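You operate a simulated robot arm through the tools that you are given. There is no shell and no other tool. Be economical: measure what you need, move in short steps, check, and stop when the job is done.

Carry out the task below with a simulated two-armed robot. There is one attempt and no reset: what you move stays moved.

JOB
Put the green stick on the ledge of the right panel. Take the ticket from the top of the left motor table and leave it on the near valve shelf. Take the blue pad from the top of the left motor table and leave it on top of the tin on the top of the left motor table. Open the magnet drawer. Do these in any order.
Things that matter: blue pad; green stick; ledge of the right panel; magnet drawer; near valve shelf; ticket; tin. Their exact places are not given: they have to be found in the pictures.

It is judged by the outcome, as a careful person would: the job done as asked, and still so three seconds after it is handed in. It fails if anything else is knocked over, pushed out of place, dropped, spilled or broken.

ROBOT AND FRAMES
Two 7-joint arms with two-finger parallel grippers on one trunk, on a base that drives. Base frame: it is fixed to the floor where the robot stands at the start and does not move with it; the origin is under the middle of the robot, x ahead of it, y to its left, z up. Lengths are in mm, angles in degrees, forces in N, time in s.
The left shoulder is at the start at [60, 147, 505], the right one opposite. With the tool pointing down near the work surface each hand reaches from about 100 to 640 mm from the robot's upright axis, wherever it stands, measured 20 degrees to its own side. Places, roughly: blue pad (5x4x4 cm) [500, -600, 800]; green stick (2x2x8 cm) [600, -200, 800]; ledge of the right panel (17x20 cm) [-60, -3980, 960]; magnet drawer [7600, 0, 500]; near valve shelf (18x13 cm) [1280, -960, 320]; ticket [500, -250, 750]; tin [1000, -500, 750]. Payload 3.43 kg a hand.
Tool frame (each hand has its own): the origin (TCP) lies between the finger pads and is the grasp point; the fingertips stand 30 mm ahead of it; z points along the fingers, y is the line along which they close. The gripper opens to 94 mm. The fingers are 28 mm wide and 10 mm thick; the gripper's body (50 by 96 mm) begins 55 mm behind the TCP.
Orientation is told as [roll, pitch, yaw] about the base's x, y, z axes, in that order, counted from this pose: with the fingers straight down and closing along the base's y, the tool's x points along the base's -x, its y along +y and its z along -z.

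CONTROLS
- The arms move only by the tool apply_moves. It takes "left_moves", "right_moves" or both (then of equal length, played together; a hand with none holds still); each is a list of rows, each a list of 3 entries, a list of its own where there are three numbers: the shift along the tool's x, y, z in units of 300 mm (1.0 is 300 mm), then the turn, a rotation vector about the tool's x, y, z in units of 180 degrees (1.0 is 180 degrees), then the finger opening in mm, from 0 to 94. In form: [[[x, y, z], [ax, ay, az], jaw], ...]. A call has 1 to 20 rows; each row is the pose to reach, as a shift and turn from the pose commanded when the call began, along the tool's axes at that moment. A call with a number of a shift or a turn outside -1 to 1 is refused whole. Rows are played at 5 a second. More than 50 mm and 8.6 degrees between two rows, or a gripper value outside its range, and nothing of the call is played. A pose out of reach is approached as far as the arm can. The call stops where the force on the tool passes 40 N (or 10 N more than at its start, if that is more) or the arm is blocked; 0.2 s more then pass. Each finger travels about 72 mm/s and halts on what it meets, pressing with about 40 N; the grip force reading is that of the motor and also rises with nothing between the fingers. The clock runs only during rows and for 0.2 s after the last one: add rows that repeat a pose to give the fingers time. It gives the time, the measured TCP pose, the force on the tool (base axes), the opening and the grip force at its end, in the units of the frame above (readings bear some noise), with the torque about the TCP (base axes, N m) and any sound that the robot's microphone picked up.
- Cameras (640 x 400 px; columns grow to the right, rows downward): "scene" is now at [47.4, -45.2, 1149.4]; the picture's right is [-0.50, -0.87, 0.00], its down [-0.43, 0.25, -0.87] and it looks along [0.75, -0.43, -0.50] (base axes); focal length 289 px, centre (320, 200). "left" rides on the left gripper at [76, -14, -102] in its tool frame; the picture's right is [0.18, 0.98, 0.00], its down [-0.75, 0.14, -0.64] and it looks along [-0.63, 0.12, 0.77] (tool axes); focal length 243 px, centre (320, 200). "right" rides on the right gripper at [76, 14, -103] in its tool frame; the picture's right is [-0.18, 0.98, 0.00], its down [-0.75, -0.14, -0.64] and it looks along [-0.63, -0.12, 0.77] (tool axes); focal length 243 px, centre (320, 200).
- get_image(camera): a new picture of that camera. The clock stands still meanwhile.
- lift_body(by): slides the trunk up (or, below 0, down) by that many mm; the arms and the scene camera ride with it, the base frame stays. It gives what a move gives, with no picture.
- steer(legs): drives the robot by 1 to 6 legs, each [ahead, left, turn to the left] in mm, mm and degrees, along the robot's own axes; the way and the turn of a leg run together, so that a leg with both is an arc; at most 1500 mm and 180 degrees a leg. The arms and the cameras ride along, it lands a little off, and it stops where it bumps. It gives what a move gives.
- pan_tilt(pan, tilt): turns the head with the scene camera to pan (to the left, within 86 degrees either way) and tilt (down, from -29 to 69), counted from straight ahead of the robot. It gives what a move gives.
- measure_at(camera, pixels): for up to 12 pixels [column, row] of the newest picture of that camera ("zoom" is the newest enlarged one), the place [x, y, z] in the base frame of the surface seen there, good to about 2 mm. The clock stands still meanwhile.
- close_up(camera, box): a new picture of the part [left, top, right, bottom] of that camera's present view, enlarged. The clock stands still meanwhile.
- finish_job(): hands the job in; it is judged then, once.

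Keep the steps short. Do not move on a guess: measure, check each grasp and each placing, and mend mistakes. In all there are 110 turns and 92 pictures (those below and enlarged ones count). Leave the grippers open and the arms clear of the work at the hand-in unless told otherwise, and finish with a single line.

The tools are called after "Request:" as name(argument=value, ...) on one line, values as JSON. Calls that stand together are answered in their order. apply_moves: Moves the arms, as the interface text tells. Its arguments: {"type":"object","properties":{"left_moves":{"type":"array"},"right_moves":{"type":"array"}},"required":[]} The other tools are called the same way: lift_body (by) slides the trunk up or down; steer (legs) drives the base; pan_tilt (pan, tilt) turns the head that bears the scene camera; get_image (camera) takes a picture; measure_at (camera, pixels) gives the place of the surface under pixels of a picture; close_up (camera, box) takes an enlarged picture of a part of a camera's view; finish_job () hands the job in.

At the start:

```text
time_s: 0.0
left_tcp_pos: [313.1, -7.9, 948.9]
left_orientation: [0.1, 0.2, 0.0]
left_contact_force: [-0.1, -0.6, -0.6]
left_moment: [0.0, -0.01, -0.01]
left_finger_gap: 94.0
left_finger_force: 0.1
right_tcp_pos: [245.4, -377.5, 949.0]
right_orientation: [-0.1, 0.0, 0.0]
right_contact_force: [0.3, -0.2, 0.1]
right_moment: [-0.01, 0.02, -0.01]
right_finger_gap: 94.0
right_finger_force: 0.0
trunk travel left (down, up): [-212.0, 38.0]
robot x, y, heading: [0.2, 1.0, -0.0]
head pan, tilt: [-29.9, 30.0]
```

scene: 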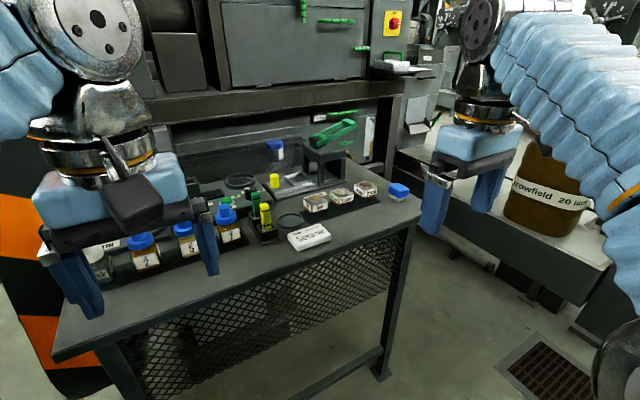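
right: 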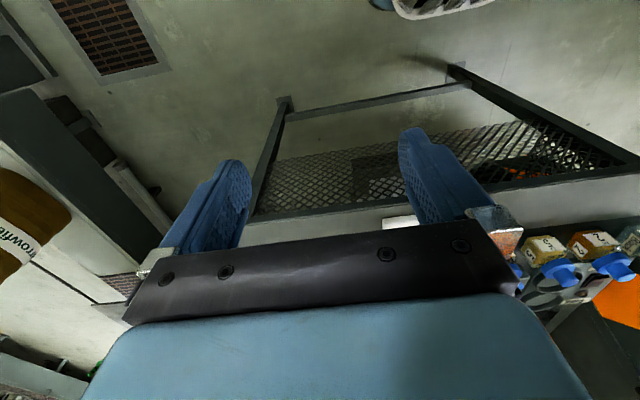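
left: 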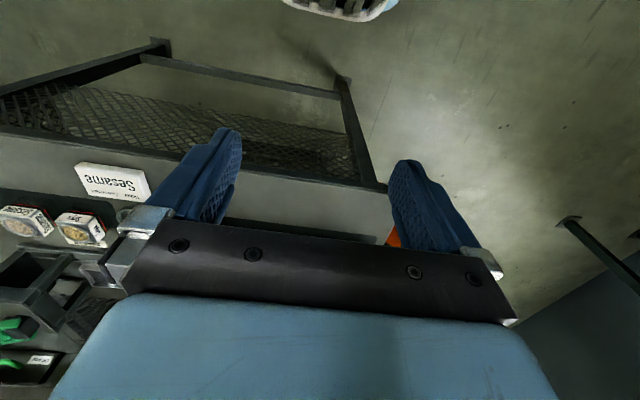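

I see a table ahead with bottles, yellow/green sticks, a blue pad at about (398,190), and a white "Sesame" box. I'll enlarge the table area first.

Request:
close_up(camera="scene", box=[180, 100, 420, 250])

Request:
measure_at(camera="scene", pixels=[[398, 188], [308, 233], [264, 215], [254, 200], [275, 180], [275, 148], [350, 250], [330, 130], [320, 155], [240, 182]])

```text
2.67 times, centred on (300, 175) of scene
```

zoom: 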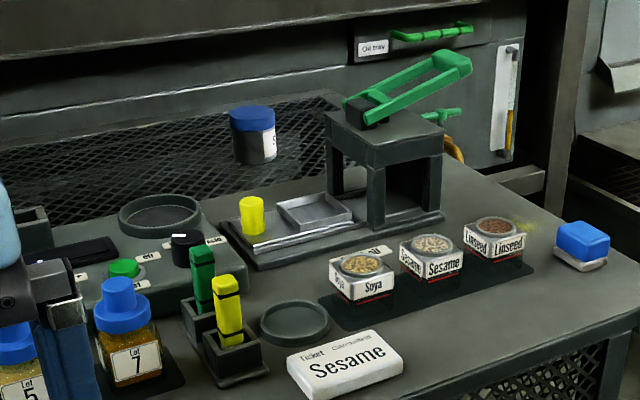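

```text
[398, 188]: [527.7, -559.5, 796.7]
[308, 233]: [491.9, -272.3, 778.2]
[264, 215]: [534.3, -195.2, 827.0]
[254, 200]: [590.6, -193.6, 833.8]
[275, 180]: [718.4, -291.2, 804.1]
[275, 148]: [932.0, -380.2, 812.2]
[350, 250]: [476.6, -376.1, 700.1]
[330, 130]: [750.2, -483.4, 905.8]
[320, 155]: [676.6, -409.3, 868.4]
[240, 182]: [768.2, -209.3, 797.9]
```

Next I'll look around: further right and behind the table.

Request:
close_up(camera="scene", box=[220, 110, 380, 210])

Request:
measure_at(camera="scene", pixels=[[274, 158], [230, 160], [200, 165], [300, 148], [276, 143], [375, 155], [310, 140], [390, 215], [60, 355], [410, 230], [350, 175]])

Request:
pan_tilt(pan=-60, tilt=25)

Request:
get_image(camera="scene")

```text
4.00 times, centred on (300, 160) of scene
```

zoom: 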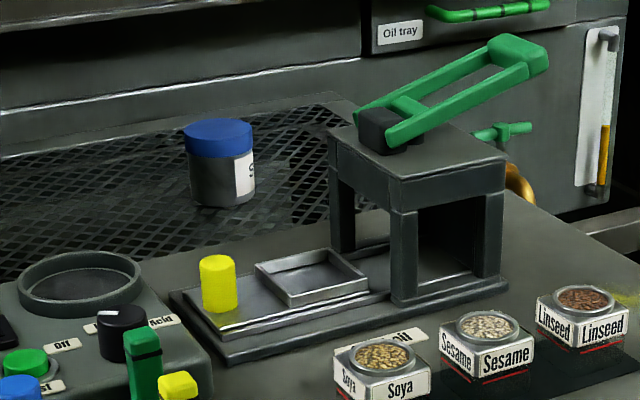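

```text
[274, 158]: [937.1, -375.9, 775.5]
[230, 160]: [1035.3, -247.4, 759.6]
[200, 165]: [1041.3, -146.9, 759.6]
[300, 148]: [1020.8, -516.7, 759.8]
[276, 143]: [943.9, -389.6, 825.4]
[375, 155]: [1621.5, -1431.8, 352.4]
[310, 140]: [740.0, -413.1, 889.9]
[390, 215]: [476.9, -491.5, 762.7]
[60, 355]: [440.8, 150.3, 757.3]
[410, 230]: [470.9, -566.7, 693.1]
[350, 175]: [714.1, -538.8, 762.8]
```

```text
time_s: 0.9
left_tcp_pos: [311.1, -7.5, 949.2]
left_orientation: [0.0, 0.0, 0.0]
left_contact_force: [0.4, 0.5, -0.1]
left_moment: [-0.01, 0.02, -0.03]
left_finger_gap: 94.0
left_finger_force: 0.0
right_tcp_pos: [245.6, -377.6, 949.1]
right_orientation: [0.0, 0.0, 0.0]
right_contact_force: [0.7, 0.5, -0.3]
right_moment: [-0.01, 0.0, -0.04]
right_finger_gap: 93.9
right_finger_force: 0.0
trunk travel left (down, up): [-212.0, 38.0]
robot x, y, heading: [-0.3, 3.0, -0.1]
head pan, tilt: [-60.0, 25.0]
```

```text
86 pictures are left
```

scene: 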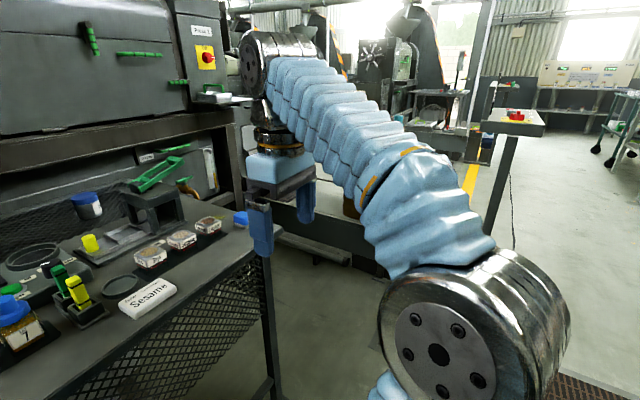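

The right arm hides a lot. I'll measure the space to the right of the table and where the far bench begins.

Request:
measure_at(camera="scene", pixels=[[240, 265], [260, 240], [320, 250], [350, 205], [330, 300], [515, 118], [222, 97], [272, 380], [350, 270], [255, 155], [590, 75], [205, 165]])

Request:
close_up(camera="scene", box=[440, 40, 640, 165])

```text
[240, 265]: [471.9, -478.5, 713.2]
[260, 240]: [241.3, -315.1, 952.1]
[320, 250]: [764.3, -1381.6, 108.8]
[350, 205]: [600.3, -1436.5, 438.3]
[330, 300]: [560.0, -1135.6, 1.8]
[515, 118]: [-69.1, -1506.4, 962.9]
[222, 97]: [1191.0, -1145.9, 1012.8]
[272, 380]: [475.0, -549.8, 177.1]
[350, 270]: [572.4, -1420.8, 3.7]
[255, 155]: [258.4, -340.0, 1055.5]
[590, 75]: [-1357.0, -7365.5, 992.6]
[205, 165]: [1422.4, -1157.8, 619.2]
```

```text
3.20 times, centred on (540, 102) of scene
```

zoom: 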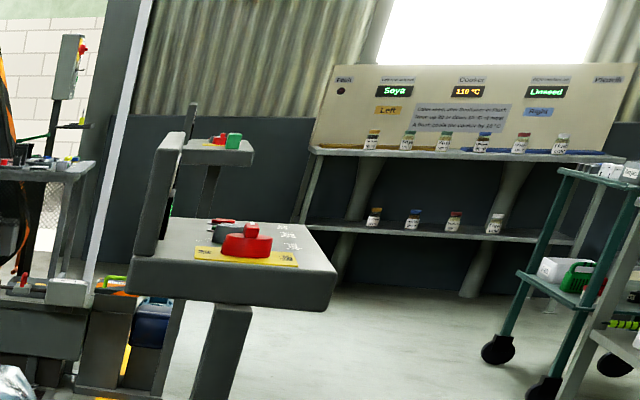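

The gap between table and bench is about 800 mm wide. The right panel is the further pedestal. I'll look back at the stick and ticket in detail.

Request:
pan_tilt(pan=-22, tilt=35)

Request:
close_up(camera="scene", box=[220, 120, 380, 220])

```text
time_s: 2.0
left_tcp_pos: [312.6, -8.1, 949.0]
left_orientation: [0.1, 0.1, 0.0]
left_contact_force: [0.3, -0.4, 0.3]
left_moment: [-0.02, 0.0, -0.03]
left_finger_gap: 94.5
left_finger_force: 0.0
right_tcp_pos: [246.3, -376.2, 947.5]
right_orientation: [0.1, -0.1, 0.0]
right_contact_force: [-0.7, -0.7, -0.2]
right_moment: [0.0, -0.02, 0.01]
right_finger_gap: 94.2
right_finger_force: 0.0
trunk travel left (down, up): [-212.0, 38.0]
robot x, y, heading: [0.2, 2.8, -0.3]
head pan, tilt: [-22.0, 35.0]
```

```text
4.00 times, centred on (300, 170) of scene
```

zoom: 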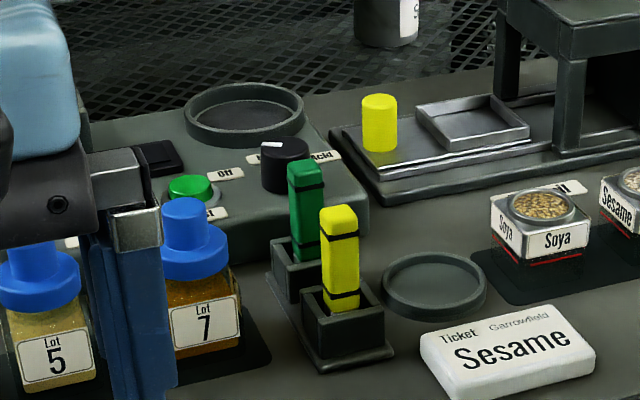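

Measure the stick top, the ticket corners, and neighbours in this enlarged picture.

Request:
measure_at(camera="zoom", pixels=[[305, 166], [305, 220], [338, 213], [340, 270], [290, 275], [280, 165], [190, 205], [425, 335], [455, 392], [590, 355], [545, 312], [520, 350]])

Request:
measure_at(camera="zoom", pixels=[[290, 167], [307, 160], [324, 170], [309, 176], [288, 290], [318, 285], [205, 262], [465, 365], [575, 385], [283, 145]])

```text
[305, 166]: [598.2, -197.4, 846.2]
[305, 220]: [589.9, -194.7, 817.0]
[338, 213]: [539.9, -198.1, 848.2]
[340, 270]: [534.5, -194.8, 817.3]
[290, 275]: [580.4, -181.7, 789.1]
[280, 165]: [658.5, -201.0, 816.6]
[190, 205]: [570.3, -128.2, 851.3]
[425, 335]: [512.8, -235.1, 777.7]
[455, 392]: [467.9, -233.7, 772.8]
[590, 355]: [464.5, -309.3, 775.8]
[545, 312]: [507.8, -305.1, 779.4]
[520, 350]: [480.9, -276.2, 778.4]
```

```text
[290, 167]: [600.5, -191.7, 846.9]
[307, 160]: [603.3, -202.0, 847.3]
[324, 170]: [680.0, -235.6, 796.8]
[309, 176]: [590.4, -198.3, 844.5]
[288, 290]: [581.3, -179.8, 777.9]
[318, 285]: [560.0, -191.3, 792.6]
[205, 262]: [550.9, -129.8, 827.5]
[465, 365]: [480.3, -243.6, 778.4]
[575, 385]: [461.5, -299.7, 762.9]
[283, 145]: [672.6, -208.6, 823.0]
```

Stick: centre (598,-197), top z 847, holder top about 790. Ticket: about 45×75 mm centred (489,-271), top 778. I'll shift the robot right so the left hand can take the stick and the right hand the ticket; the hands at z 950 clear everything.

Request:
steer(legs=[[20, -330, 0]])

Request:
pan_tilt(pan=10, tilt=35)

Request:
get_image(camera="scene")

```text
time_s: 4.2
left_tcp_pos: [332.7, -336.7, 948.5]
left_orientation: [0.1, 0.0, 0.0]
left_contact_force: [-0.3, 0.3, -0.2]
left_moment: [0.0, 0.03, -0.01]
left_finger_gap: 93.8
left_finger_force: 0.0
right_tcp_pos: [264.4, -706.2, 948.4]
right_orientation: [0.0, 0.1, -0.1]
right_contact_force: [-0.8, 0.6, 0.3]
right_moment: [0.01, 0.04, 0.03]
right_finger_gap: 93.8
right_finger_force: 0.0
trunk travel left (down, up): [-212.0, 38.0]
robot x, y, heading: [20.6, -328.6, 0.4]
head pan, tilt: [-22.0, 35.0]
```

```text
time_s: 5.1
left_tcp_pos: [331.9, -336.8, 948.7]
left_orientation: [0.1, 0.0, 0.0]
left_contact_force: [0.0, -0.5, -0.4]
left_moment: [0.0, -0.02, -0.01]
left_finger_gap: 93.6
left_finger_force: 0.0
right_tcp_pos: [265.2, -706.5, 948.6]
right_orientation: [0.0, 0.2, -0.1]
right_contact_force: [-0.4, -1.1, -0.1]
right_moment: [0.01, -0.01, 0.0]
right_finger_gap: 94.2
right_finger_force: 0.1
trunk travel left (down, up): [-212.0, 38.0]
robot x, y, heading: [22.8, -328.6, -0.1]
head pan, tilt: [10.0, 35.0]
```

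```text
83 pictures are left
```

scene: 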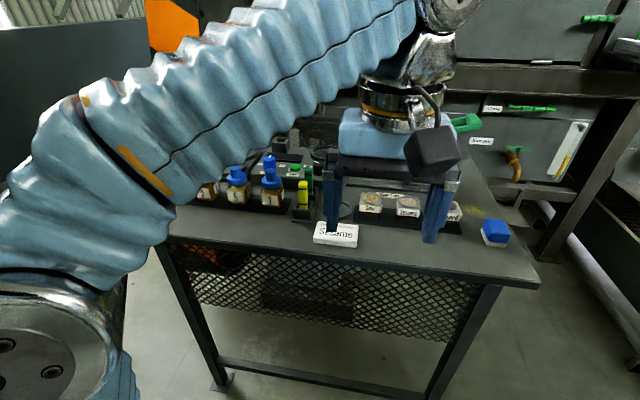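

The stick is beside the left hand. I'll move the left hand at constant height to above the stick and partly close the jaw to 50 mm.

Request:
apply_moves(left_moves=[[[-0.125, 0.066, 0], [0, 0, 0], 90], [[-0.25, 0.132, 0], [0, 0, 0], 80], [[-0.375, 0.198, 0], [0, 0, 0], 70], [[-0.5, 0.263, 0], [0, 0, 0], 60], [[-0.625, 0.33, 0], [0, 0, 0], 54], [[-0.75, 0.396, 0], [0, 0, 0], 54], [[-0.885, 0.466, 0], [0, 0, 0], 54], [[-0.885, 0.466, 0.1], [0, 0, 0], 54]])

Request:
get_image(camera="left")

Request:
get_image(camera="scene")

```text
time_s: 6.9
left_tcp_pos: [525.7, -192.4, 915.3]
left_orientation: [-0.1, -0.1, -0.2]
left_contact_force: [0.5, 0.2, -0.8]
left_moment: [0.01, 0.0, 0.02]
left_finger_gap: 54.2
left_finger_force: 0.0
left hand out of reach, approached as far as the arm can: row 3, 4, 5, 6, 7, 8
right_tcp_pos: [265.4, -708.0, 947.1]
right_orientation: [0.0, 0.0, 0.0]
right_contact_force: [-0.5, -0.7, 0.9]
right_moment: [-0.01, 0.02, -0.02]
right_finger_gap: 94.1
right_finger_force: 0.0
trunk travel left (down, up): [-212.0, 38.0]
robot x, y, heading: [21.0, -329.7, 0.1]
head pan, tilt: [10.0, 35.0]
```

```text
82 pictures are left
```

left: 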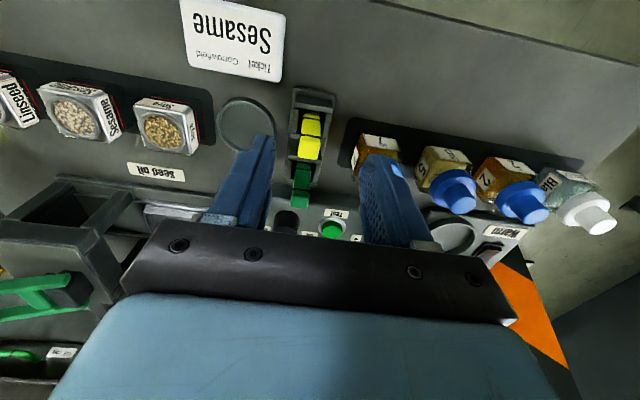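

```text
81 pictures are left
```

scene: 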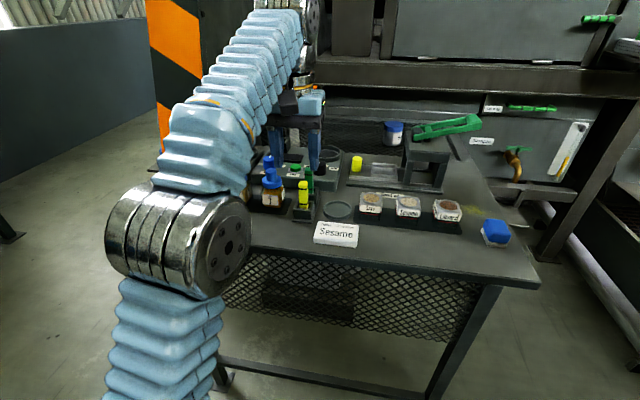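

The left arm falls 72 mm short at this height. I'll drive ahead 80 mm (tips at z 885 clear the objects).

Request:
steer(legs=[[80, 0, 0]])

Request:
apply_moves(left_moves=[[[0, 0, 0], [0, 0, 0], 54], [[0, 0, 0], [0, 0, 0], 54]])

```text
time_s: 8.0
left_tcp_pos: [605.7, -193.1, 914.8]
left_orientation: [-0.1, -0.1, -0.1]
left_contact_force: [0.2, 0.2, -0.1]
left_moment: [0.0, 0.02, -0.01]
left_finger_gap: 54.1
left_finger_force: 0.0
right_tcp_pos: [345.1, -707.8, 948.9]
right_orientation: [0.0, 0.0, -0.1]
right_contact_force: [0.0, 0.1, 0.5]
right_moment: [-0.01, -0.02, 0.03]
right_finger_gap: 93.9
right_finger_force: 0.0
trunk travel left (down, up): [-212.0, 38.0]
robot x, y, heading: [101.1, -330.6, 0.1]
head pan, tilt: [10.0, 35.0]
```

```text
time_s: 8.6
left_tcp_pos: [605.6, -193.6, 915.5]
left_orientation: [0.0, -0.1, 0.0]
left_contact_force: [0.3, -0.4, 0.8]
left_moment: [-0.01, -0.01, 0.0]
left_finger_gap: 53.9
left_finger_force: 0.1
right_tcp_pos: [345.1, -707.2, 948.6]
right_orientation: [0.0, 0.0, -0.1]
right_contact_force: [-0.4, -0.8, -0.6]
right_moment: [-0.03, 0.0, 0.01]
right_finger_gap: 94.0
right_finger_force: 0.0
trunk travel left (down, up): [-212.0, 38.0]
robot x, y, heading: [100.1, -330.6, -0.2]
head pan, tilt: [10.0, 35.0]
```

No reach warning now. Shift to (598,-197) and lower to z 880, then look.

Request:
apply_moves(left_moves=[[[0.025, -0.012, 0.05], [0, 0, 0], 54], [[0.025, -0.012, 0.117], [0, 0, 0], 54]])

Request:
get_image(camera="left")

Request:
close_up(camera="scene", box=[200, 100, 440, 250])

```text
time_s: 9.2
left_tcp_pos: [597.5, -197.0, 880.3]
left_orientation: [-0.1, -0.1, -0.1]
left_contact_force: [1.0, -0.3, -1.1]
left_moment: [0.01, 0.03, 0.03]
left_finger_gap: 53.8
left_finger_force: 0.1
right_tcp_pos: [344.2, -706.8, 947.8]
right_orientation: [0.0, 0.0, -0.1]
right_contact_force: [0.6, 0.0, -0.9]
right_moment: [-0.01, -0.01, 0.02]
right_finger_gap: 93.7
right_finger_force: 0.0
trunk travel left (down, up): [-212.0, 38.0]
robot x, y, heading: [99.1, -330.2, -0.3]
head pan, tilt: [10.0, 35.0]
```

```text
80 pictures are left
```

left: 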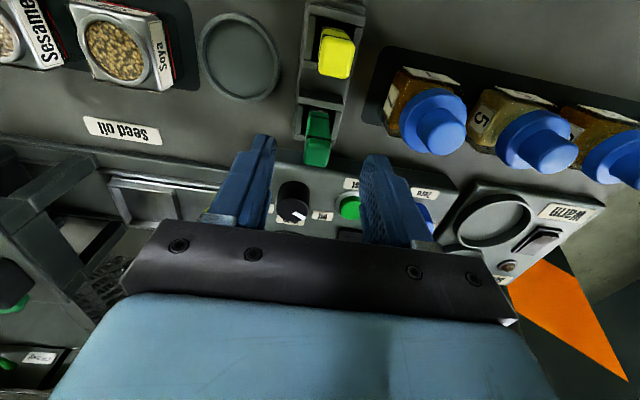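

```text
2.67 times, centred on (320, 175) of scene
```

zoom: 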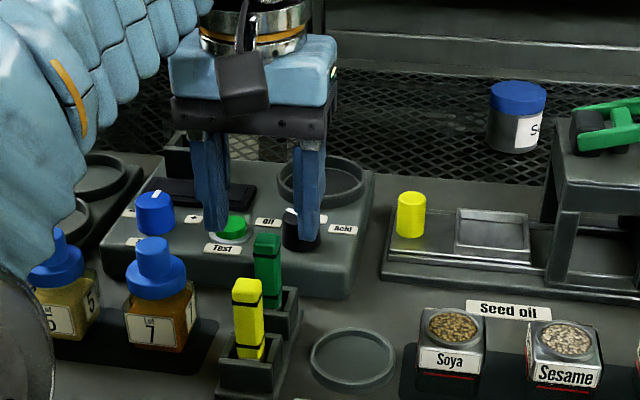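

I'll recheck the stick's top and nearby bottle lid in these pictures.

Request:
measure_at(camera="left", pixels=[[318, 122], [330, 118], [316, 155], [335, 50], [410, 120], [292, 190], [345, 195], [305, 145]])

Request:
measure_at(camera="zoom", pixels=[[267, 240], [258, 243], [277, 243], [272, 270], [180, 270], [155, 250]])

```text
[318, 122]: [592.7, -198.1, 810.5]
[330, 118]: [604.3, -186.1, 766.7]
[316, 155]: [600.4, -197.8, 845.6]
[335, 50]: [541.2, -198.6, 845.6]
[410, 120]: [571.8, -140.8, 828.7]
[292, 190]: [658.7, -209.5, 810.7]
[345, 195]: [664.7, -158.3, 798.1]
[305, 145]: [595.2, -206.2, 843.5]
```

```text
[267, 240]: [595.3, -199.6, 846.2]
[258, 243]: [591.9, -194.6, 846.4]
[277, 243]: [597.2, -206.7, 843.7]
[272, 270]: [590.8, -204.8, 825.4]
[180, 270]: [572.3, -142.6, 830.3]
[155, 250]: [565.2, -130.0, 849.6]
```

Stick centre ≈ (600,-198). Lower to z 826 (tips 796, above the holder's 790) and close.

Request:
apply_moves(left_moves=[[[-0.006, -0.004, 0.09], [0, 0, 0], 54], [[-0.006, -0.004, 0.18], [0, 0, 0], 54], [[-0.006, -0.004, 0.18], [0, 0, 0], 30], [[-0.006, -0.004, 0.18], [0, 0, 0], 10], [[-0.006, -0.004, 0.18], [0, 0, 0], 10], [[-0.006, -0.004, 0.18], [0, 0, 0], 10]])

```text
time_s: 10.6
left_tcp_pos: [598.5, -199.7, 826.2]
left_orientation: [0.0, 0.0, -0.1]
left_contact_force: [-0.9, -0.1, -0.6]
left_moment: [0.0, 0.02, 0.02]
left_finger_gap: 16.0
left_finger_force: 39.7
right_tcp_pos: [344.9, -706.6, 948.3]
right_orientation: [0.0, 0.0, -0.1]
right_contact_force: [0.4, -1.1, -0.5]
right_moment: [-0.01, -0.03, 0.02]
right_finger_gap: 93.8
right_finger_force: 0.1
trunk travel left (down, up): [-212.0, 38.0]
robot x, y, heading: [101.2, -324.6, 0.1]
head pan, tilt: [10.0, 35.0]
```

The stick is gripped (16 mm gap). Lift it straight up 85 mm, then rise further while drawing back over the yellow stick.

Request:
apply_moves(left_moves=[[[0, 0, -0.14], [0, 0, 0], 8], [[0, 0, -0.28], [0, 0, 0], 8], [[0.06, 0, -0.36], [0, 0, 0], 8], [[0.12, 0, -0.43], [0, 0, 0], 8], [[0.28, 0, -0.43], [0, 0, 0], 8], [[0.44, 0, -0.43], [0, 0, 0], 8], [[0.6, 0.04, -0.43], [0, 0, 0], 8], [[0.74, 0.1, -0.43], [0, 0, 0], 8]])

Request:
get_image(camera="scene")

```text
time_s: 12.6
left_tcp_pos: [368.7, -205.2, 953.5]
left_orientation: [2.0, 0.0, -7.1]
left_contact_force: [0.4, -1.0, -0.2]
left_moment: [0.12, -0.1, -0.02]
left_finger_gap: 15.9
left_finger_force: 40.1
left hand out of reach, approached as far as the arm can: row 3, 4, 7
right_tcp_pos: [343.2, -709.4, 948.2]
right_orientation: [0.1, -0.1, 0.0]
right_contact_force: [-0.7, -1.4, 0.5]
right_moment: [0.1, -0.07, 0.03]
right_finger_gap: 94.1
right_finger_force: 0.2
trunk travel left (down, up): [-212.0, 38.0]
robot x, y, heading: [104.5, -326.7, -0.0]
head pan, tilt: [10.0, 35.0]
stopped in row 8 (left hand): the arm was blocked; the commanded pose is now the measured one
```

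```text
78 pictures are left
```

scene: 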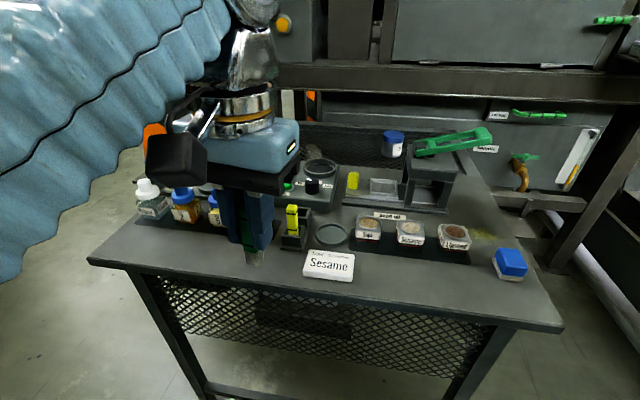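

The stick is held; the left arm just hit its near limit. I'll move it left, clear of the ticket, slightly forward.

Request:
apply_moves(left_moves=[[[-0.05, 0.1, 0], [0, 0, 0], 8], [[-0.1, 0.25, 0], [0, 0, 0], 8], [[-0.1, 0.4, 0], [0, 0, 0], 8], [[-0.1, 0.5, 0], [0, 0, 0], 8]])

```text
time_s: 13.6
left_tcp_pos: [418.3, -56.4, 958.5]
left_orientation: [1.9, 0.2, -7.0]
left_contact_force: [0.4, 0.2, -0.8]
left_moment: [-0.03, 0.02, -0.03]
left_finger_gap: 15.7
left_finger_force: 40.2
right_tcp_pos: [344.3, -705.7, 949.1]
right_orientation: [-0.1, 0.0, 0.0]
right_contact_force: [0.3, -0.7, -0.6]
right_moment: [0.02, 0.03, 0.0]
right_finger_gap: 94.0
right_finger_force: 0.1
trunk travel left (down, up): [-212.0, 38.0]
robot x, y, heading: [100.9, -330.1, -0.0]
head pan, tilt: [10.0, 35.0]
```

Drive left 150 mm so the right hand faces the ticket.

Request:
steer(legs=[[0, 150, 0]])

Request:
apply_moves(right_moves=[[[-0.08, 0.14, 0], [0, 0, 0], 94], [[-0.16, 0.28, 0], [0, 0, 0], 94], [[-0.24, 0.42, 0], [0, 0, 0], 94], [[-0.32, 0.56, 0], [0, 0, 0], 94], [[-0.4, 0.7, 0], [0, 0, 0], 94], [[-0.44, 0.83, 0], [0, 0, 0], 94], [[-0.483, 0.95, 0], [0, 0, 0], 94], [[-0.483, 0.95, 0.15], [0, 0, 0], 94], [[-0.483, 0.95, 0.3], [0, 0, 0], 94]])

Request:
get_image(camera="right")

Request:
get_image(camera="scene")

```text
time_s: 15.0
left_tcp_pos: [419.0, 92.5, 958.0]
left_orientation: [2.0, 0.2, -7.1]
left_contact_force: [-0.2, -0.5, 1.1]
left_moment: [-0.01, -0.03, 0.02]
left_finger_gap: 15.9
left_finger_force: 40.1
right_tcp_pos: [344.4, -556.7, 948.9]
right_orientation: [0.0, -0.1, -0.2]
right_contact_force: [-0.2, -0.1, 1.0]
right_moment: [0.03, 0.01, 0.0]
right_finger_gap: 93.9
right_finger_force: 0.1
trunk travel left (down, up): [-212.0, 38.0]
robot x, y, heading: [99.7, -177.2, -0.1]
head pan, tilt: [10.0, 35.0]
```

```text
time_s: 17.0
left_tcp_pos: [418.8, 93.1, 957.8]
left_orientation: [1.9, 0.3, -7.0]
left_contact_force: [0.6, 0.4, -0.2]
left_moment: [0.02, 0.02, 0.05]
left_finger_gap: 15.6
left_finger_force: 39.9
right_tcp_pos: [489.4, -269.6, 859.5]
right_orientation: [0.0, -0.1, -0.2]
right_contact_force: [-0.3, 0.8, -0.8]
right_moment: [0.02, -0.01, 0.03]
right_finger_gap: 93.8
right_finger_force: 0.1
trunk travel left (down, up): [-212.0, 38.0]
robot x, y, heading: [103.4, -181.0, -0.1]
head pan, tilt: [10.0, 35.0]
```

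```text
77 pictures are left
```

right: 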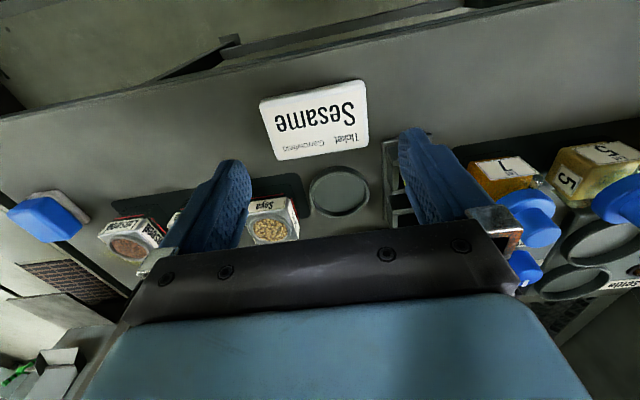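

```text
76 pictures are left
```

scene: 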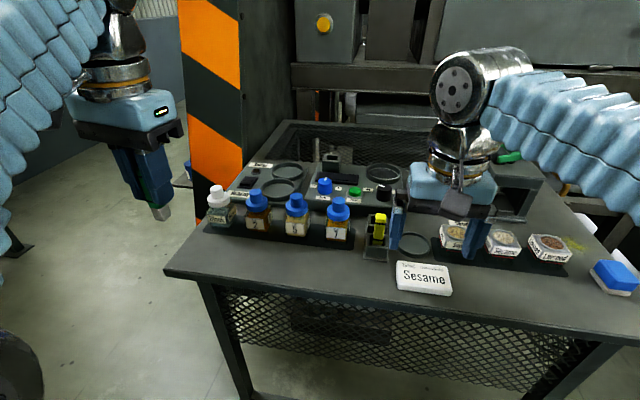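

Measure the ticket's corners in the right wrist view.

Request:
measure_at(camera="right", pixels=[[262, 103], [360, 84], [365, 142], [280, 157], [315, 120], [390, 145], [272, 158], [392, 200]])

```text
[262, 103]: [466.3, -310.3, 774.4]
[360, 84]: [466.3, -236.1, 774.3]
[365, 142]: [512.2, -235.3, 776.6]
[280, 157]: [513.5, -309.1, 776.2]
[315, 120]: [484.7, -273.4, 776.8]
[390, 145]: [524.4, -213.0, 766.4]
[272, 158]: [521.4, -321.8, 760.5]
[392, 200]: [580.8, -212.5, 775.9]
```

Ticket centre (490,-272.5), aligned. Lower to z 794 and close on its 75 mm length.

Request:
apply_moves(right_moves=[[[0, -0.01, 0.1], [0, 0, 0], 94], [[0, -0.01, 0.18], [0, 0, 0], 94], [[0, -0.01, 0.218], [0, 0, 0], 94], [[0, -0.01, 0.218], [0, 0, 0], 80], [[0, -0.01, 0.218], [0, 0, 0], 68], [[0, -0.01, 0.218], [0, 0, 0], 66], [[0, -0.01, 0.218], [0, 0, 0], 66]])

```text
time_s: 18.6
left_tcp_pos: [419.2, 93.0, 957.7]
left_orientation: [1.9, 0.2, -7.0]
left_contact_force: [-0.1, 0.5, -0.4]
left_moment: [0.05, -0.02, -0.03]
left_finger_gap: 16.1
left_finger_force: 39.6
right_tcp_pos: [489.2, -274.8, 793.1]
right_orientation: [-0.1, -0.2, -0.1]
right_contact_force: [-0.7, -0.2, 0.6]
right_moment: [0.0, 0.0, 0.01]
right_finger_gap: 80.7
right_finger_force: 39.5
trunk travel left (down, up): [-212.0, 38.0]
robot x, y, heading: [101.8, -178.1, -0.1]
head pan, tilt: [10.0, 35.0]
```

Gripped at 80.7 mm. Lift it 150 mm and draw back.

Request:
apply_moves(right_moves=[[[0, 0, -0.12], [0, 0, 0], 60], [[0, 0, -0.25], [0, 0, 0], 60], [[0, 0, -0.38], [0, 0, 0], 60], [[0.05, -0.1, -0.5], [0, 0, 0], 60], [[0.15, -0.22, -0.5], [0, 0, 0], 60], [[0.25, -0.34, -0.5], [0, 0, 0], 60], [[0.3, -0.46, -0.5], [0, 0, 0], 60], [[0.36, -0.58, -0.5], [0, 0, 0], 60]])

Request:
get_image(camera="right")

```text
time_s: 20.4
left_tcp_pos: [418.7, 93.6, 957.4]
left_orientation: [1.9, 0.3, -7.1]
left_contact_force: [0.2, -0.3, -0.1]
left_moment: [-0.02, 0.01, 0.0]
left_finger_gap: 15.9
left_finger_force: 40.2
right_tcp_pos: [380.3, -449.0, 944.6]
right_orientation: [0.0, 0.0, 0.0]
right_contact_force: [0.5, 0.1, -0.2]
right_moment: [0.0, 0.01, -0.03]
right_finger_gap: 80.5
right_finger_force: 40.0
trunk travel left (down, up): [-212.0, 38.0]
robot x, y, heading: [100.8, -182.7, -0.3]
head pan, tilt: [10.0, 35.0]
```

```text
75 pictures are left
```

right: 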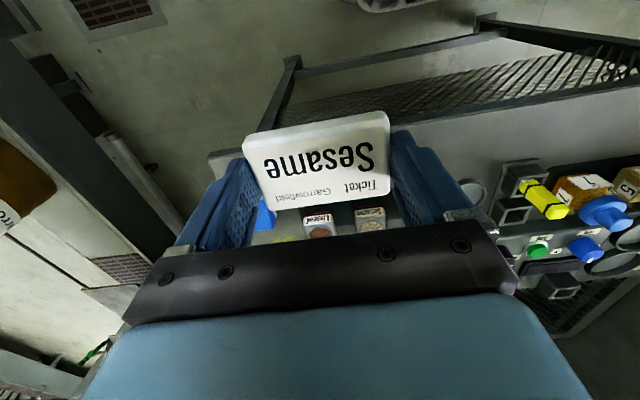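

The ticket is held. Drive right to see the gap and the valve shelf.

Request:
steer(legs=[[-40, -670, 0]])

Request:
pan_tilt(pan=0, tilt=30)

Request:
get_image(camera="scene")

```text
time_s: 24.1
left_tcp_pos: [377.7, -570.5, 957.2]
left_orientation: [1.8, 0.2, -6.6]
left_contact_force: [1.0, 1.2, 0.2]
left_moment: [0.01, 0.01, 0.01]
left_finger_gap: 16.0
left_finger_force: 40.0
right_tcp_pos: [343.8, -1110.6, 944.8]
right_orientation: [-0.1, -0.2, 0.4]
right_contact_force: [-0.1, 0.4, -0.6]
right_moment: [0.0, 0.03, -0.02]
right_finger_gap: 80.6
right_finger_force: 40.0
trunk travel left (down, up): [-212.0, 38.0]
robot x, y, heading: [60.9, -845.5, -0.0]
head pan, tilt: [10.0, 35.0]
```

```text
time_s: 24.8
left_tcp_pos: [376.6, -570.3, 957.5]
left_orientation: [1.9, 0.2, -6.7]
left_contact_force: [-0.1, -0.8, -0.5]
left_moment: [0.01, -0.05, 0.03]
left_finger_gap: 15.9
left_finger_force: 40.5
right_tcp_pos: [344.2, -1110.7, 943.6]
right_orientation: [-0.1, -0.1, 0.3]
right_contact_force: [0.2, 0.0, -1.5]
right_moment: [0.02, -0.05, -0.01]
right_finger_gap: 80.8
right_finger_force: 40.3
trunk travel left (down, up): [-212.0, 38.0]
robot x, y, heading: [59.7, -843.9, 0.2]
head pan, tilt: [0.0, 30.0]
```

```text
74 pictures are left
```

scene: 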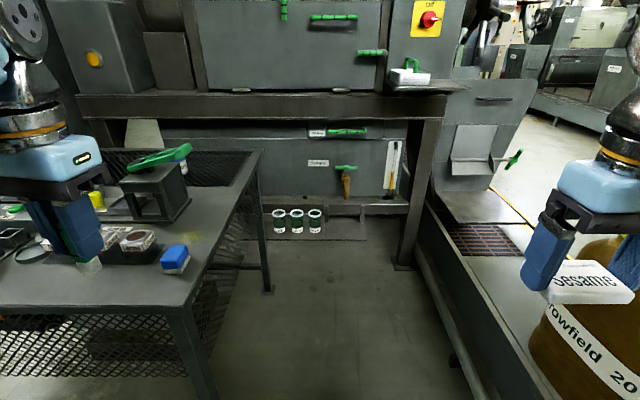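

Ahead is a low shelf with three tins near a valve. Zoom and measure.

Request:
close_up(camera="scene", box=[230, 110, 430, 260])

Request:
measure_at(camera="scene", pixels=[[297, 215], [300, 238], [350, 238], [347, 190], [375, 205], [345, 210], [272, 285], [205, 385], [270, 150], [410, 262], [385, 240], [340, 330]])

```text
2.67 times, centred on (330, 185) of scene
```

zoom: 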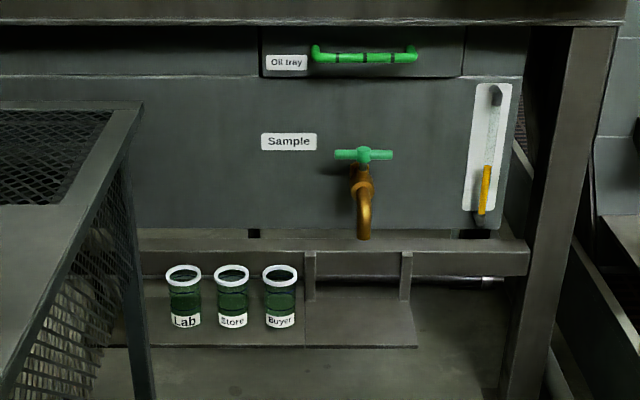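

```text
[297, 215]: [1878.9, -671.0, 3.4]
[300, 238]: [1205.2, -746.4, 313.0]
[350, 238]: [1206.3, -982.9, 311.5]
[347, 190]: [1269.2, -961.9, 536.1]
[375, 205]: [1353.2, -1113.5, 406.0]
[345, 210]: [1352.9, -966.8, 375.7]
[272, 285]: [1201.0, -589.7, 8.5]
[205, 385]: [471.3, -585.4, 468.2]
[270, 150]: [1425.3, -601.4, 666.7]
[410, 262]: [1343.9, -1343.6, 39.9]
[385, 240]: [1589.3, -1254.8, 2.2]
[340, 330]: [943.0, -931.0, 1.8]
```

Measure the tap and shelf geometry closely.

Request:
measure_at(camera="zoom", pixels=[[308, 345], [416, 347], [312, 303], [400, 300], [363, 235], [363, 215], [337, 155], [391, 155], [363, 155], [309, 275], [406, 275], [360, 185]])

Request:
measure_at(camera="zoom", pixels=[[357, 200], [371, 200], [358, 230], [370, 236], [280, 270], [296, 275], [304, 320], [340, 330], [360, 245], [360, 270], [360, 290], [410, 345]])

```text
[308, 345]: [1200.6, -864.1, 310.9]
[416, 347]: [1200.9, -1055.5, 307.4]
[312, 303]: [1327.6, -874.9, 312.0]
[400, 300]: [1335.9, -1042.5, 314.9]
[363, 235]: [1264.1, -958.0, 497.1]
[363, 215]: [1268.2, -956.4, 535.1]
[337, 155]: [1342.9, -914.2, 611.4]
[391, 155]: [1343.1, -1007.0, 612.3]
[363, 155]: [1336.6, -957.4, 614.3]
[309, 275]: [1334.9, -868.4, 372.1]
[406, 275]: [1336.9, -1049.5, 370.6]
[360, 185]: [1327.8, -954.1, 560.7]
```

```text
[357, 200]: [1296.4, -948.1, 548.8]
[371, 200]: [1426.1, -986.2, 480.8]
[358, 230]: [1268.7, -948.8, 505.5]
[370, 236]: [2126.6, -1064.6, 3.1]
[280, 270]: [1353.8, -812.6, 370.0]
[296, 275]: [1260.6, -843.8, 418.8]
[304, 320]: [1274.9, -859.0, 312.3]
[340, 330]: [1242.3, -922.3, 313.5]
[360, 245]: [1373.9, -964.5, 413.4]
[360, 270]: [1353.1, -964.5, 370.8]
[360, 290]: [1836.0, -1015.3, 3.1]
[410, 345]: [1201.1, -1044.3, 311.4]
```

The shelf spans x 1200–1335, y -864…-1055, z 313; the tap spout bottom is at z 495 and x≥1262, so I'll set the ticket at about (1232,-1005). First I look left to see my left arm and the back of the table for the tin.

Request:
pan_tilt(pan=32, tilt=30)

Request:
get_image(camera="scene")

```text
time_s: 25.8
left_tcp_pos: [378.2, -571.0, 957.3]
left_orientation: [1.9, 0.3, -6.7]
left_contact_force: [-0.4, -0.6, 0.3]
left_moment: [-0.01, 0.05, 0.02]
left_finger_gap: 15.7
left_finger_force: 40.1
right_tcp_pos: [343.2, -1110.9, 944.5]
right_orientation: [-0.1, 0.0, 0.3]
right_contact_force: [0.3, 0.3, -0.1]
right_moment: [-0.01, -0.02, -0.02]
right_finger_gap: 80.6
right_finger_force: 39.8
trunk travel left (down, up): [-212.0, 38.0]
robot x, y, heading: [60.7, -845.1, 0.3]
head pan, tilt: [32.0, 30.0]
```

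```text
72 pictures are left
```

scene: 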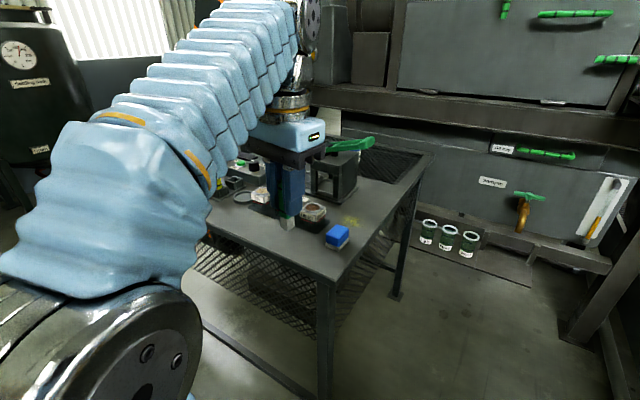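

Measure the left arm's outline.

Request:
measure_at(camera="scene", pixels=[[205, 195], [190, 260], [105, 120], [160, 350], [50, 140], [290, 20], [20, 240], [250, 110], [395, 295], [330, 392]])

```text
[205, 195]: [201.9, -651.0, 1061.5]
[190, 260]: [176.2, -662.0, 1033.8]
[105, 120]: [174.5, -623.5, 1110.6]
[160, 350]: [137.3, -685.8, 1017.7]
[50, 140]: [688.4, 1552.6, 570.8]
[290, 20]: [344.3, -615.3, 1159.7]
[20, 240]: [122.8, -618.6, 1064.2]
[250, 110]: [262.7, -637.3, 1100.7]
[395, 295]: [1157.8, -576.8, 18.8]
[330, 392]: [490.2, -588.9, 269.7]
```

The arms ride high (above z 1000), clear of the table. Drive right 95 and then ahead into the gap in two legs.

Request:
steer(legs=[[0, -95, 0], [400, 0, 0]])

Request:
apply_moves(right_moves=[[[0, 0.1, 0], [0, 0, 0], 60], [[0, 0.2, 0], [0, 0, 0], 60], [[-0.05, 0.32, 0], [0, 0, 0], 60], [[-0.1, 0.44, 0], [0, 0, 0], 60], [[-0.15, 0.56, 0], [0, 0, 0], 60]])

Request:
pan_tilt(pan=40, tilt=30)

Request:
get_image(camera="scene")

```text
time_s: 29.0
left_tcp_pos: [776.7, -662.5, 957.5]
left_orientation: [1.9, 0.2, -6.6]
left_contact_force: [-1.4, 0.5, -0.7]
left_moment: [0.0, -0.04, 0.0]
left_finger_gap: 15.8
left_finger_force: 39.8
right_tcp_pos: [742.9, -1203.2, 944.1]
right_orientation: [0.0, -0.1, 0.4]
right_contact_force: [-0.7, -0.9, -0.1]
right_moment: [-0.02, -0.02, -0.02]
right_finger_gap: 80.7
right_finger_force: 40.1
trunk travel left (down, up): [-212.0, 38.0]
robot x, y, heading: [459.4, -935.8, 0.4]
head pan, tilt: [32.0, 30.0]
```

```text
time_s: 30.2
left_tcp_pos: [777.5, -663.0, 958.9]
left_orientation: [1.9, 0.1, -6.7]
left_contact_force: [-0.6, -0.1, -0.1]
left_moment: [-0.01, 0.0, -0.02]
left_finger_gap: 16.0
left_finger_force: 40.6
right_tcp_pos: [787.8, -1035.3, 945.2]
right_orientation: [-0.2, -0.2, 0.3]
right_contact_force: [-0.3, -0.4, 0.0]
right_moment: [0.0, 0.01, -0.01]
right_finger_gap: 80.7
right_finger_force: 39.8
trunk travel left (down, up): [-212.0, 38.0]
robot x, y, heading: [462.0, -937.3, 0.2]
head pan, tilt: [32.0, 30.0]
```

```text
time_s: 30.9
left_tcp_pos: [776.3, -662.4, 957.9]
left_orientation: [1.9, 0.3, -6.6]
left_contact_force: [0.0, -0.4, -0.8]
left_moment: [0.02, -0.02, 0.01]
left_finger_gap: 16.1
left_finger_force: 39.8
right_tcp_pos: [786.9, -1035.8, 943.3]
right_orientation: [0.0, -0.1, 0.4]
right_contact_force: [-0.8, 0.1, 0.0]
right_moment: [0.03, 0.01, 0.04]
right_finger_gap: 80.7
right_finger_force: 39.8
trunk travel left (down, up): [-212.0, 38.0]
robot x, y, heading: [463.3, -937.2, 0.4]
head pan, tilt: [40.0, 30.0]
```

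```text
71 pictures are left
```

scene: 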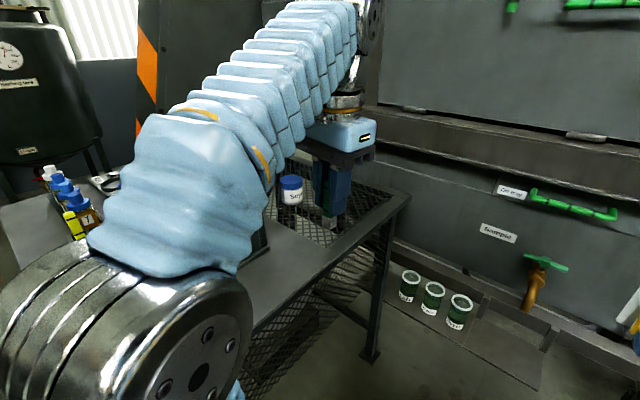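

A blue-lidded container stands alone on the mesh part; read its label.

Request:
close_up(camera="scene", box=[240, 150, 400, 250])

Request:
steer(legs=[[330, 0, 0]])

Request:
pan_tilt(pan=0, tilt=50)

Request:
get_image(camera="scene")

```text
4.00 times, centred on (320, 200) of scene
```

zoom: 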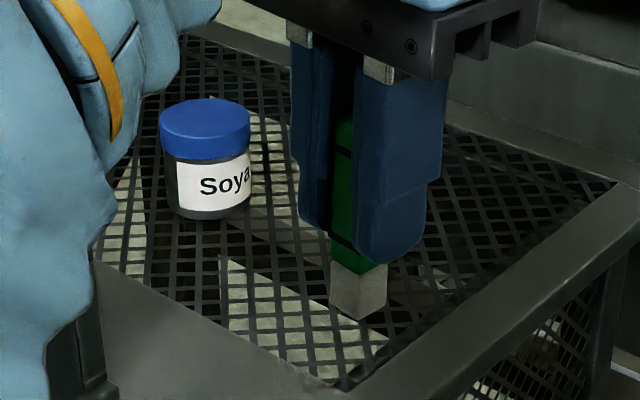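

```text
time_s: 33.0
left_tcp_pos: [1108.8, -659.2, 957.1]
left_orientation: [1.9, 0.2, -6.6]
left_contact_force: [-0.1, -0.6, 0.2]
left_moment: [-0.03, 0.0, 0.0]
left_finger_gap: 16.1
left_finger_force: 40.0
right_tcp_pos: [1119.7, -1033.7, 944.7]
right_orientation: [-0.1, -0.2, 0.4]
right_contact_force: [0.8, 0.2, -0.7]
right_moment: [0.03, 0.01, -0.01]
right_finger_gap: 80.5
right_finger_force: 39.6
trunk travel left (down, up): [-212.0, 38.0]
robot x, y, heading: [791.1, -933.2, 0.2]
head pan, tilt: [40.0, 30.0]
```

```text
time_s: 34.1
left_tcp_pos: [1108.3, -660.1, 958.1]
left_orientation: [1.8, 0.2, -6.6]
left_contact_force: [0.8, -0.3, 0.4]
left_moment: [0.04, -0.02, 0.0]
left_finger_gap: 16.0
left_finger_force: 40.4
right_tcp_pos: [1118.4, -1033.6, 943.9]
right_orientation: [-0.1, -0.1, 0.6]
right_contact_force: [0.0, -0.1, 0.3]
right_moment: [0.01, -0.02, 0.03]
right_finger_gap: 80.7
right_finger_force: 39.6
trunk travel left (down, up): [-212.0, 38.0]
robot x, y, heading: [794.0, -936.7, 0.5]
head pan, tilt: [0.0, 50.0]
```

```text
69 pictures are left
```

scene: 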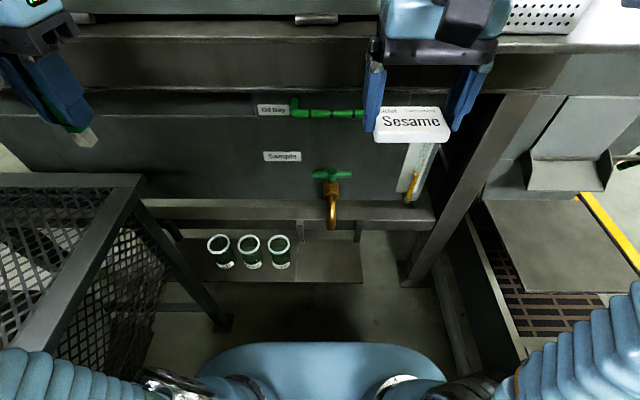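

The "Soya" container is the tin. Now measure the overhanging beam before reaching under it.

Request:
measure_at(camera="scene", pixels=[[250, 45], [250, 85], [250, 100], [330, 112], [332, 222], [333, 190], [310, 282], [361, 282], [302, 235], [357, 232], [333, 175], [285, 262]])

Request:
close_up(camera="scene", box=[190, 140, 430, 290])

```text
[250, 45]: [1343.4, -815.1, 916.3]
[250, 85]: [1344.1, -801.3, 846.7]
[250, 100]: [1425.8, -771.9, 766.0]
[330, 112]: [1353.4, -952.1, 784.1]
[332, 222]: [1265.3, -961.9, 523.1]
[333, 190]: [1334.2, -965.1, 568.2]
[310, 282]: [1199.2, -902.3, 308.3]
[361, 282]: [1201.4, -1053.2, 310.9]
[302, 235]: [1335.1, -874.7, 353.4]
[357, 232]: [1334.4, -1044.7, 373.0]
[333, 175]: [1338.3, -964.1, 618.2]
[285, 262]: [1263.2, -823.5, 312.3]
```

```text
2.67 times, centred on (310, 215) of scene
```

zoom: 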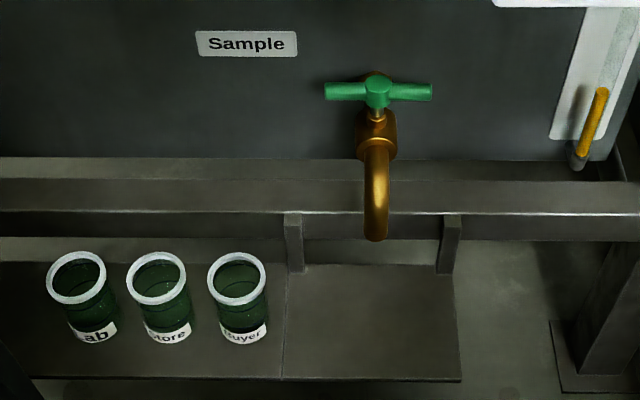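

The counter beam starts at x 1343, so coming down at x≈1118 is clear. Lower the right hand 295 mm with a y shift of +28.

Request:
apply_moves(right_moves=[[[0, 0.03, 0.15], [0, 0, 0], 60], [[0, 0.06, 0.3], [0, 0, 0], 60], [[0, 0.092, 0.45], [0, 0, 0], 60], [[0, 0.092, 0.6], [0, 0, 0], 60], [[0, 0.092, 0.75], [0, 0, 0], 60], [[0, 0.092, 0.9], [0, 0, 0], 60], [[0, 0.092, 0.98], [0, 0, 0], 60]])

Request:
apply_moves(right_moves=[[[0, 0, 0.15], [0, 0, 0], 60], [[0, 0, 0.3], [0, 0, 0], 60], [[0, 0, 0.45], [0, 0, 0], 60], [[0, 0, 0.6], [0, 0, 0], 60], [[0, 0, 0.75], [0, 0, 0], 60], [[0, 0, 0.85], [0, 0, 0], 60]])

Request:
get_image(camera="scene")

```text
time_s: 35.7
left_tcp_pos: [1109.9, -660.6, 957.7]
left_orientation: [1.9, 0.2, -6.5]
left_contact_force: [0.3, 0.3, -0.2]
left_moment: [0.01, 0.0, -0.03]
left_finger_gap: 15.9
left_finger_force: 40.3
right_tcp_pos: [1118.2, -1004.9, 649.2]
right_orientation: [-0.1, -0.1, 0.5]
right_contact_force: [-0.7, 0.3, -0.5]
right_moment: [0.01, 0.0, 0.03]
right_finger_gap: 80.6
right_finger_force: 39.9
trunk travel left (down, up): [-212.0, 38.0]
robot x, y, heading: [794.4, -934.1, 0.4]
head pan, tilt: [0.0, 50.0]
```

```text
time_s: 37.1
left_tcp_pos: [1107.9, -661.0, 957.4]
left_orientation: [2.0, 0.3, -6.5]
left_contact_force: [0.0, -0.1, 0.8]
left_moment: [0.03, -0.02, 0.03]
left_finger_gap: 15.8
left_finger_force: 40.0
right_tcp_pos: [1119.5, -1007.0, 394.5]
right_orientation: [-0.2, -0.1, 0.5]
right_contact_force: [-0.1, 0.6, -1.5]
right_moment: [0.0, 0.01, -0.01]
right_finger_gap: 80.6
right_finger_force: 39.6
trunk travel left (down, up): [-212.0, 38.0]
robot x, y, heading: [788.4, -936.4, 0.4]
head pan, tilt: [0.0, 50.0]
```

```text
67 pictures are left
```

scene: 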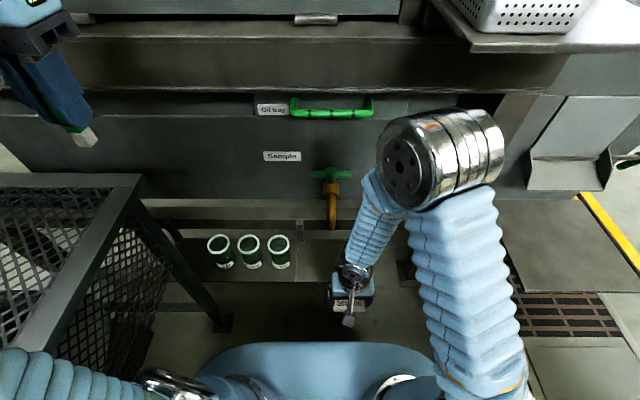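

The elbow leans forward; measure how close it is to the counter.

Request:
measure_at(camera="scene", pixels=[[400, 165], [440, 120], [480, 150], [445, 180], [375, 190], [520, 45], [480, 30], [430, 200], [375, 240], [470, 200], [350, 275], [500, 52]])

```text
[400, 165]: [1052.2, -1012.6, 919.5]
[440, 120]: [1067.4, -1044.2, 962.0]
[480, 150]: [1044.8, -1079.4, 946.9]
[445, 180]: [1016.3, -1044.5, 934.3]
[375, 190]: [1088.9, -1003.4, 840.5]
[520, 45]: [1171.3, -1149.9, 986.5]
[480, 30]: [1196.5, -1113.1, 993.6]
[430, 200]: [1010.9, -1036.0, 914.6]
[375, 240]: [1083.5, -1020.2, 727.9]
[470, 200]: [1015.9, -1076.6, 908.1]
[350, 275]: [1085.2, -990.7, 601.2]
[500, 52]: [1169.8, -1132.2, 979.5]
```

There is about 100 mm clearance to the ledge at x 1170. Move forward 60 mm and check.

Request:
apply_moves(right_moves=[[[-0.1, 0, 0], [0, 0, 0], 60], [[-0.2, 0, 0], [0, 0, 0], 60]])

Request:
get_image(camera="scene")

Request:
measure_at(camera="scene", pixels=[[440, 115], [400, 160], [480, 140], [360, 190], [350, 265]])

Request:
get_image(camera="right")

```text
time_s: 37.7
left_tcp_pos: [1107.9, -659.0, 958.4]
left_orientation: [1.9, 0.2, -6.5]
left_contact_force: [-0.3, 0.7, -1.0]
left_moment: [0.02, -0.02, 0.02]
left_finger_gap: 16.2
left_finger_force: 40.0
right_tcp_pos: [1179.0, -1005.6, 394.4]
right_orientation: [-0.1, -0.1, 0.4]
right_contact_force: [-0.1, 0.4, 0.1]
right_moment: [-0.02, -0.02, -0.01]
right_finger_gap: 80.8
right_finger_force: 39.9
trunk travel left (down, up): [-212.0, 38.0]
robot x, y, heading: [789.3, -933.8, 0.2]
head pan, tilt: [0.0, 50.0]
```

```text
66 pictures are left
```

scene: 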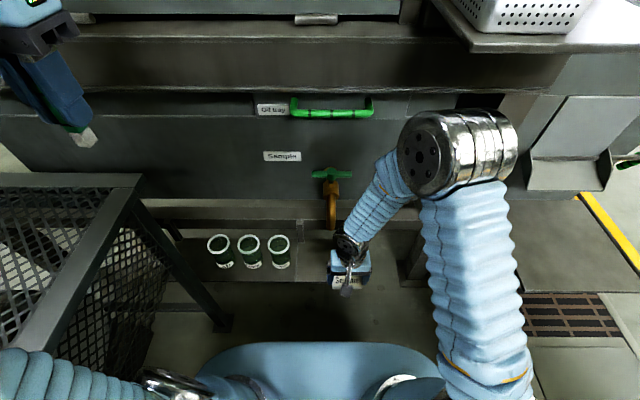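

```text
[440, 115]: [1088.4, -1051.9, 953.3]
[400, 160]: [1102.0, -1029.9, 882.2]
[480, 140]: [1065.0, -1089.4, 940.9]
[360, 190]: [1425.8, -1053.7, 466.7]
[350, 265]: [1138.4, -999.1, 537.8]
```

```text
65 pictures are left
```

right: 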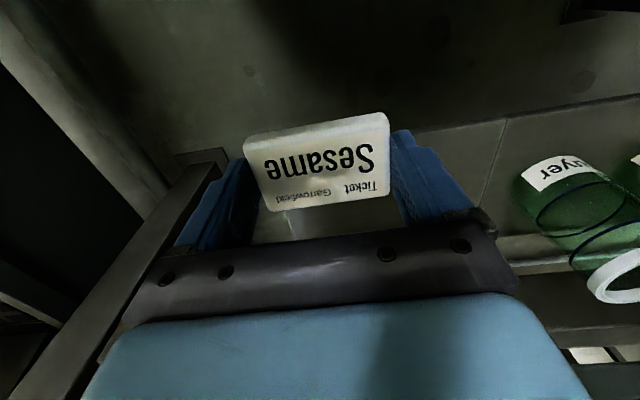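

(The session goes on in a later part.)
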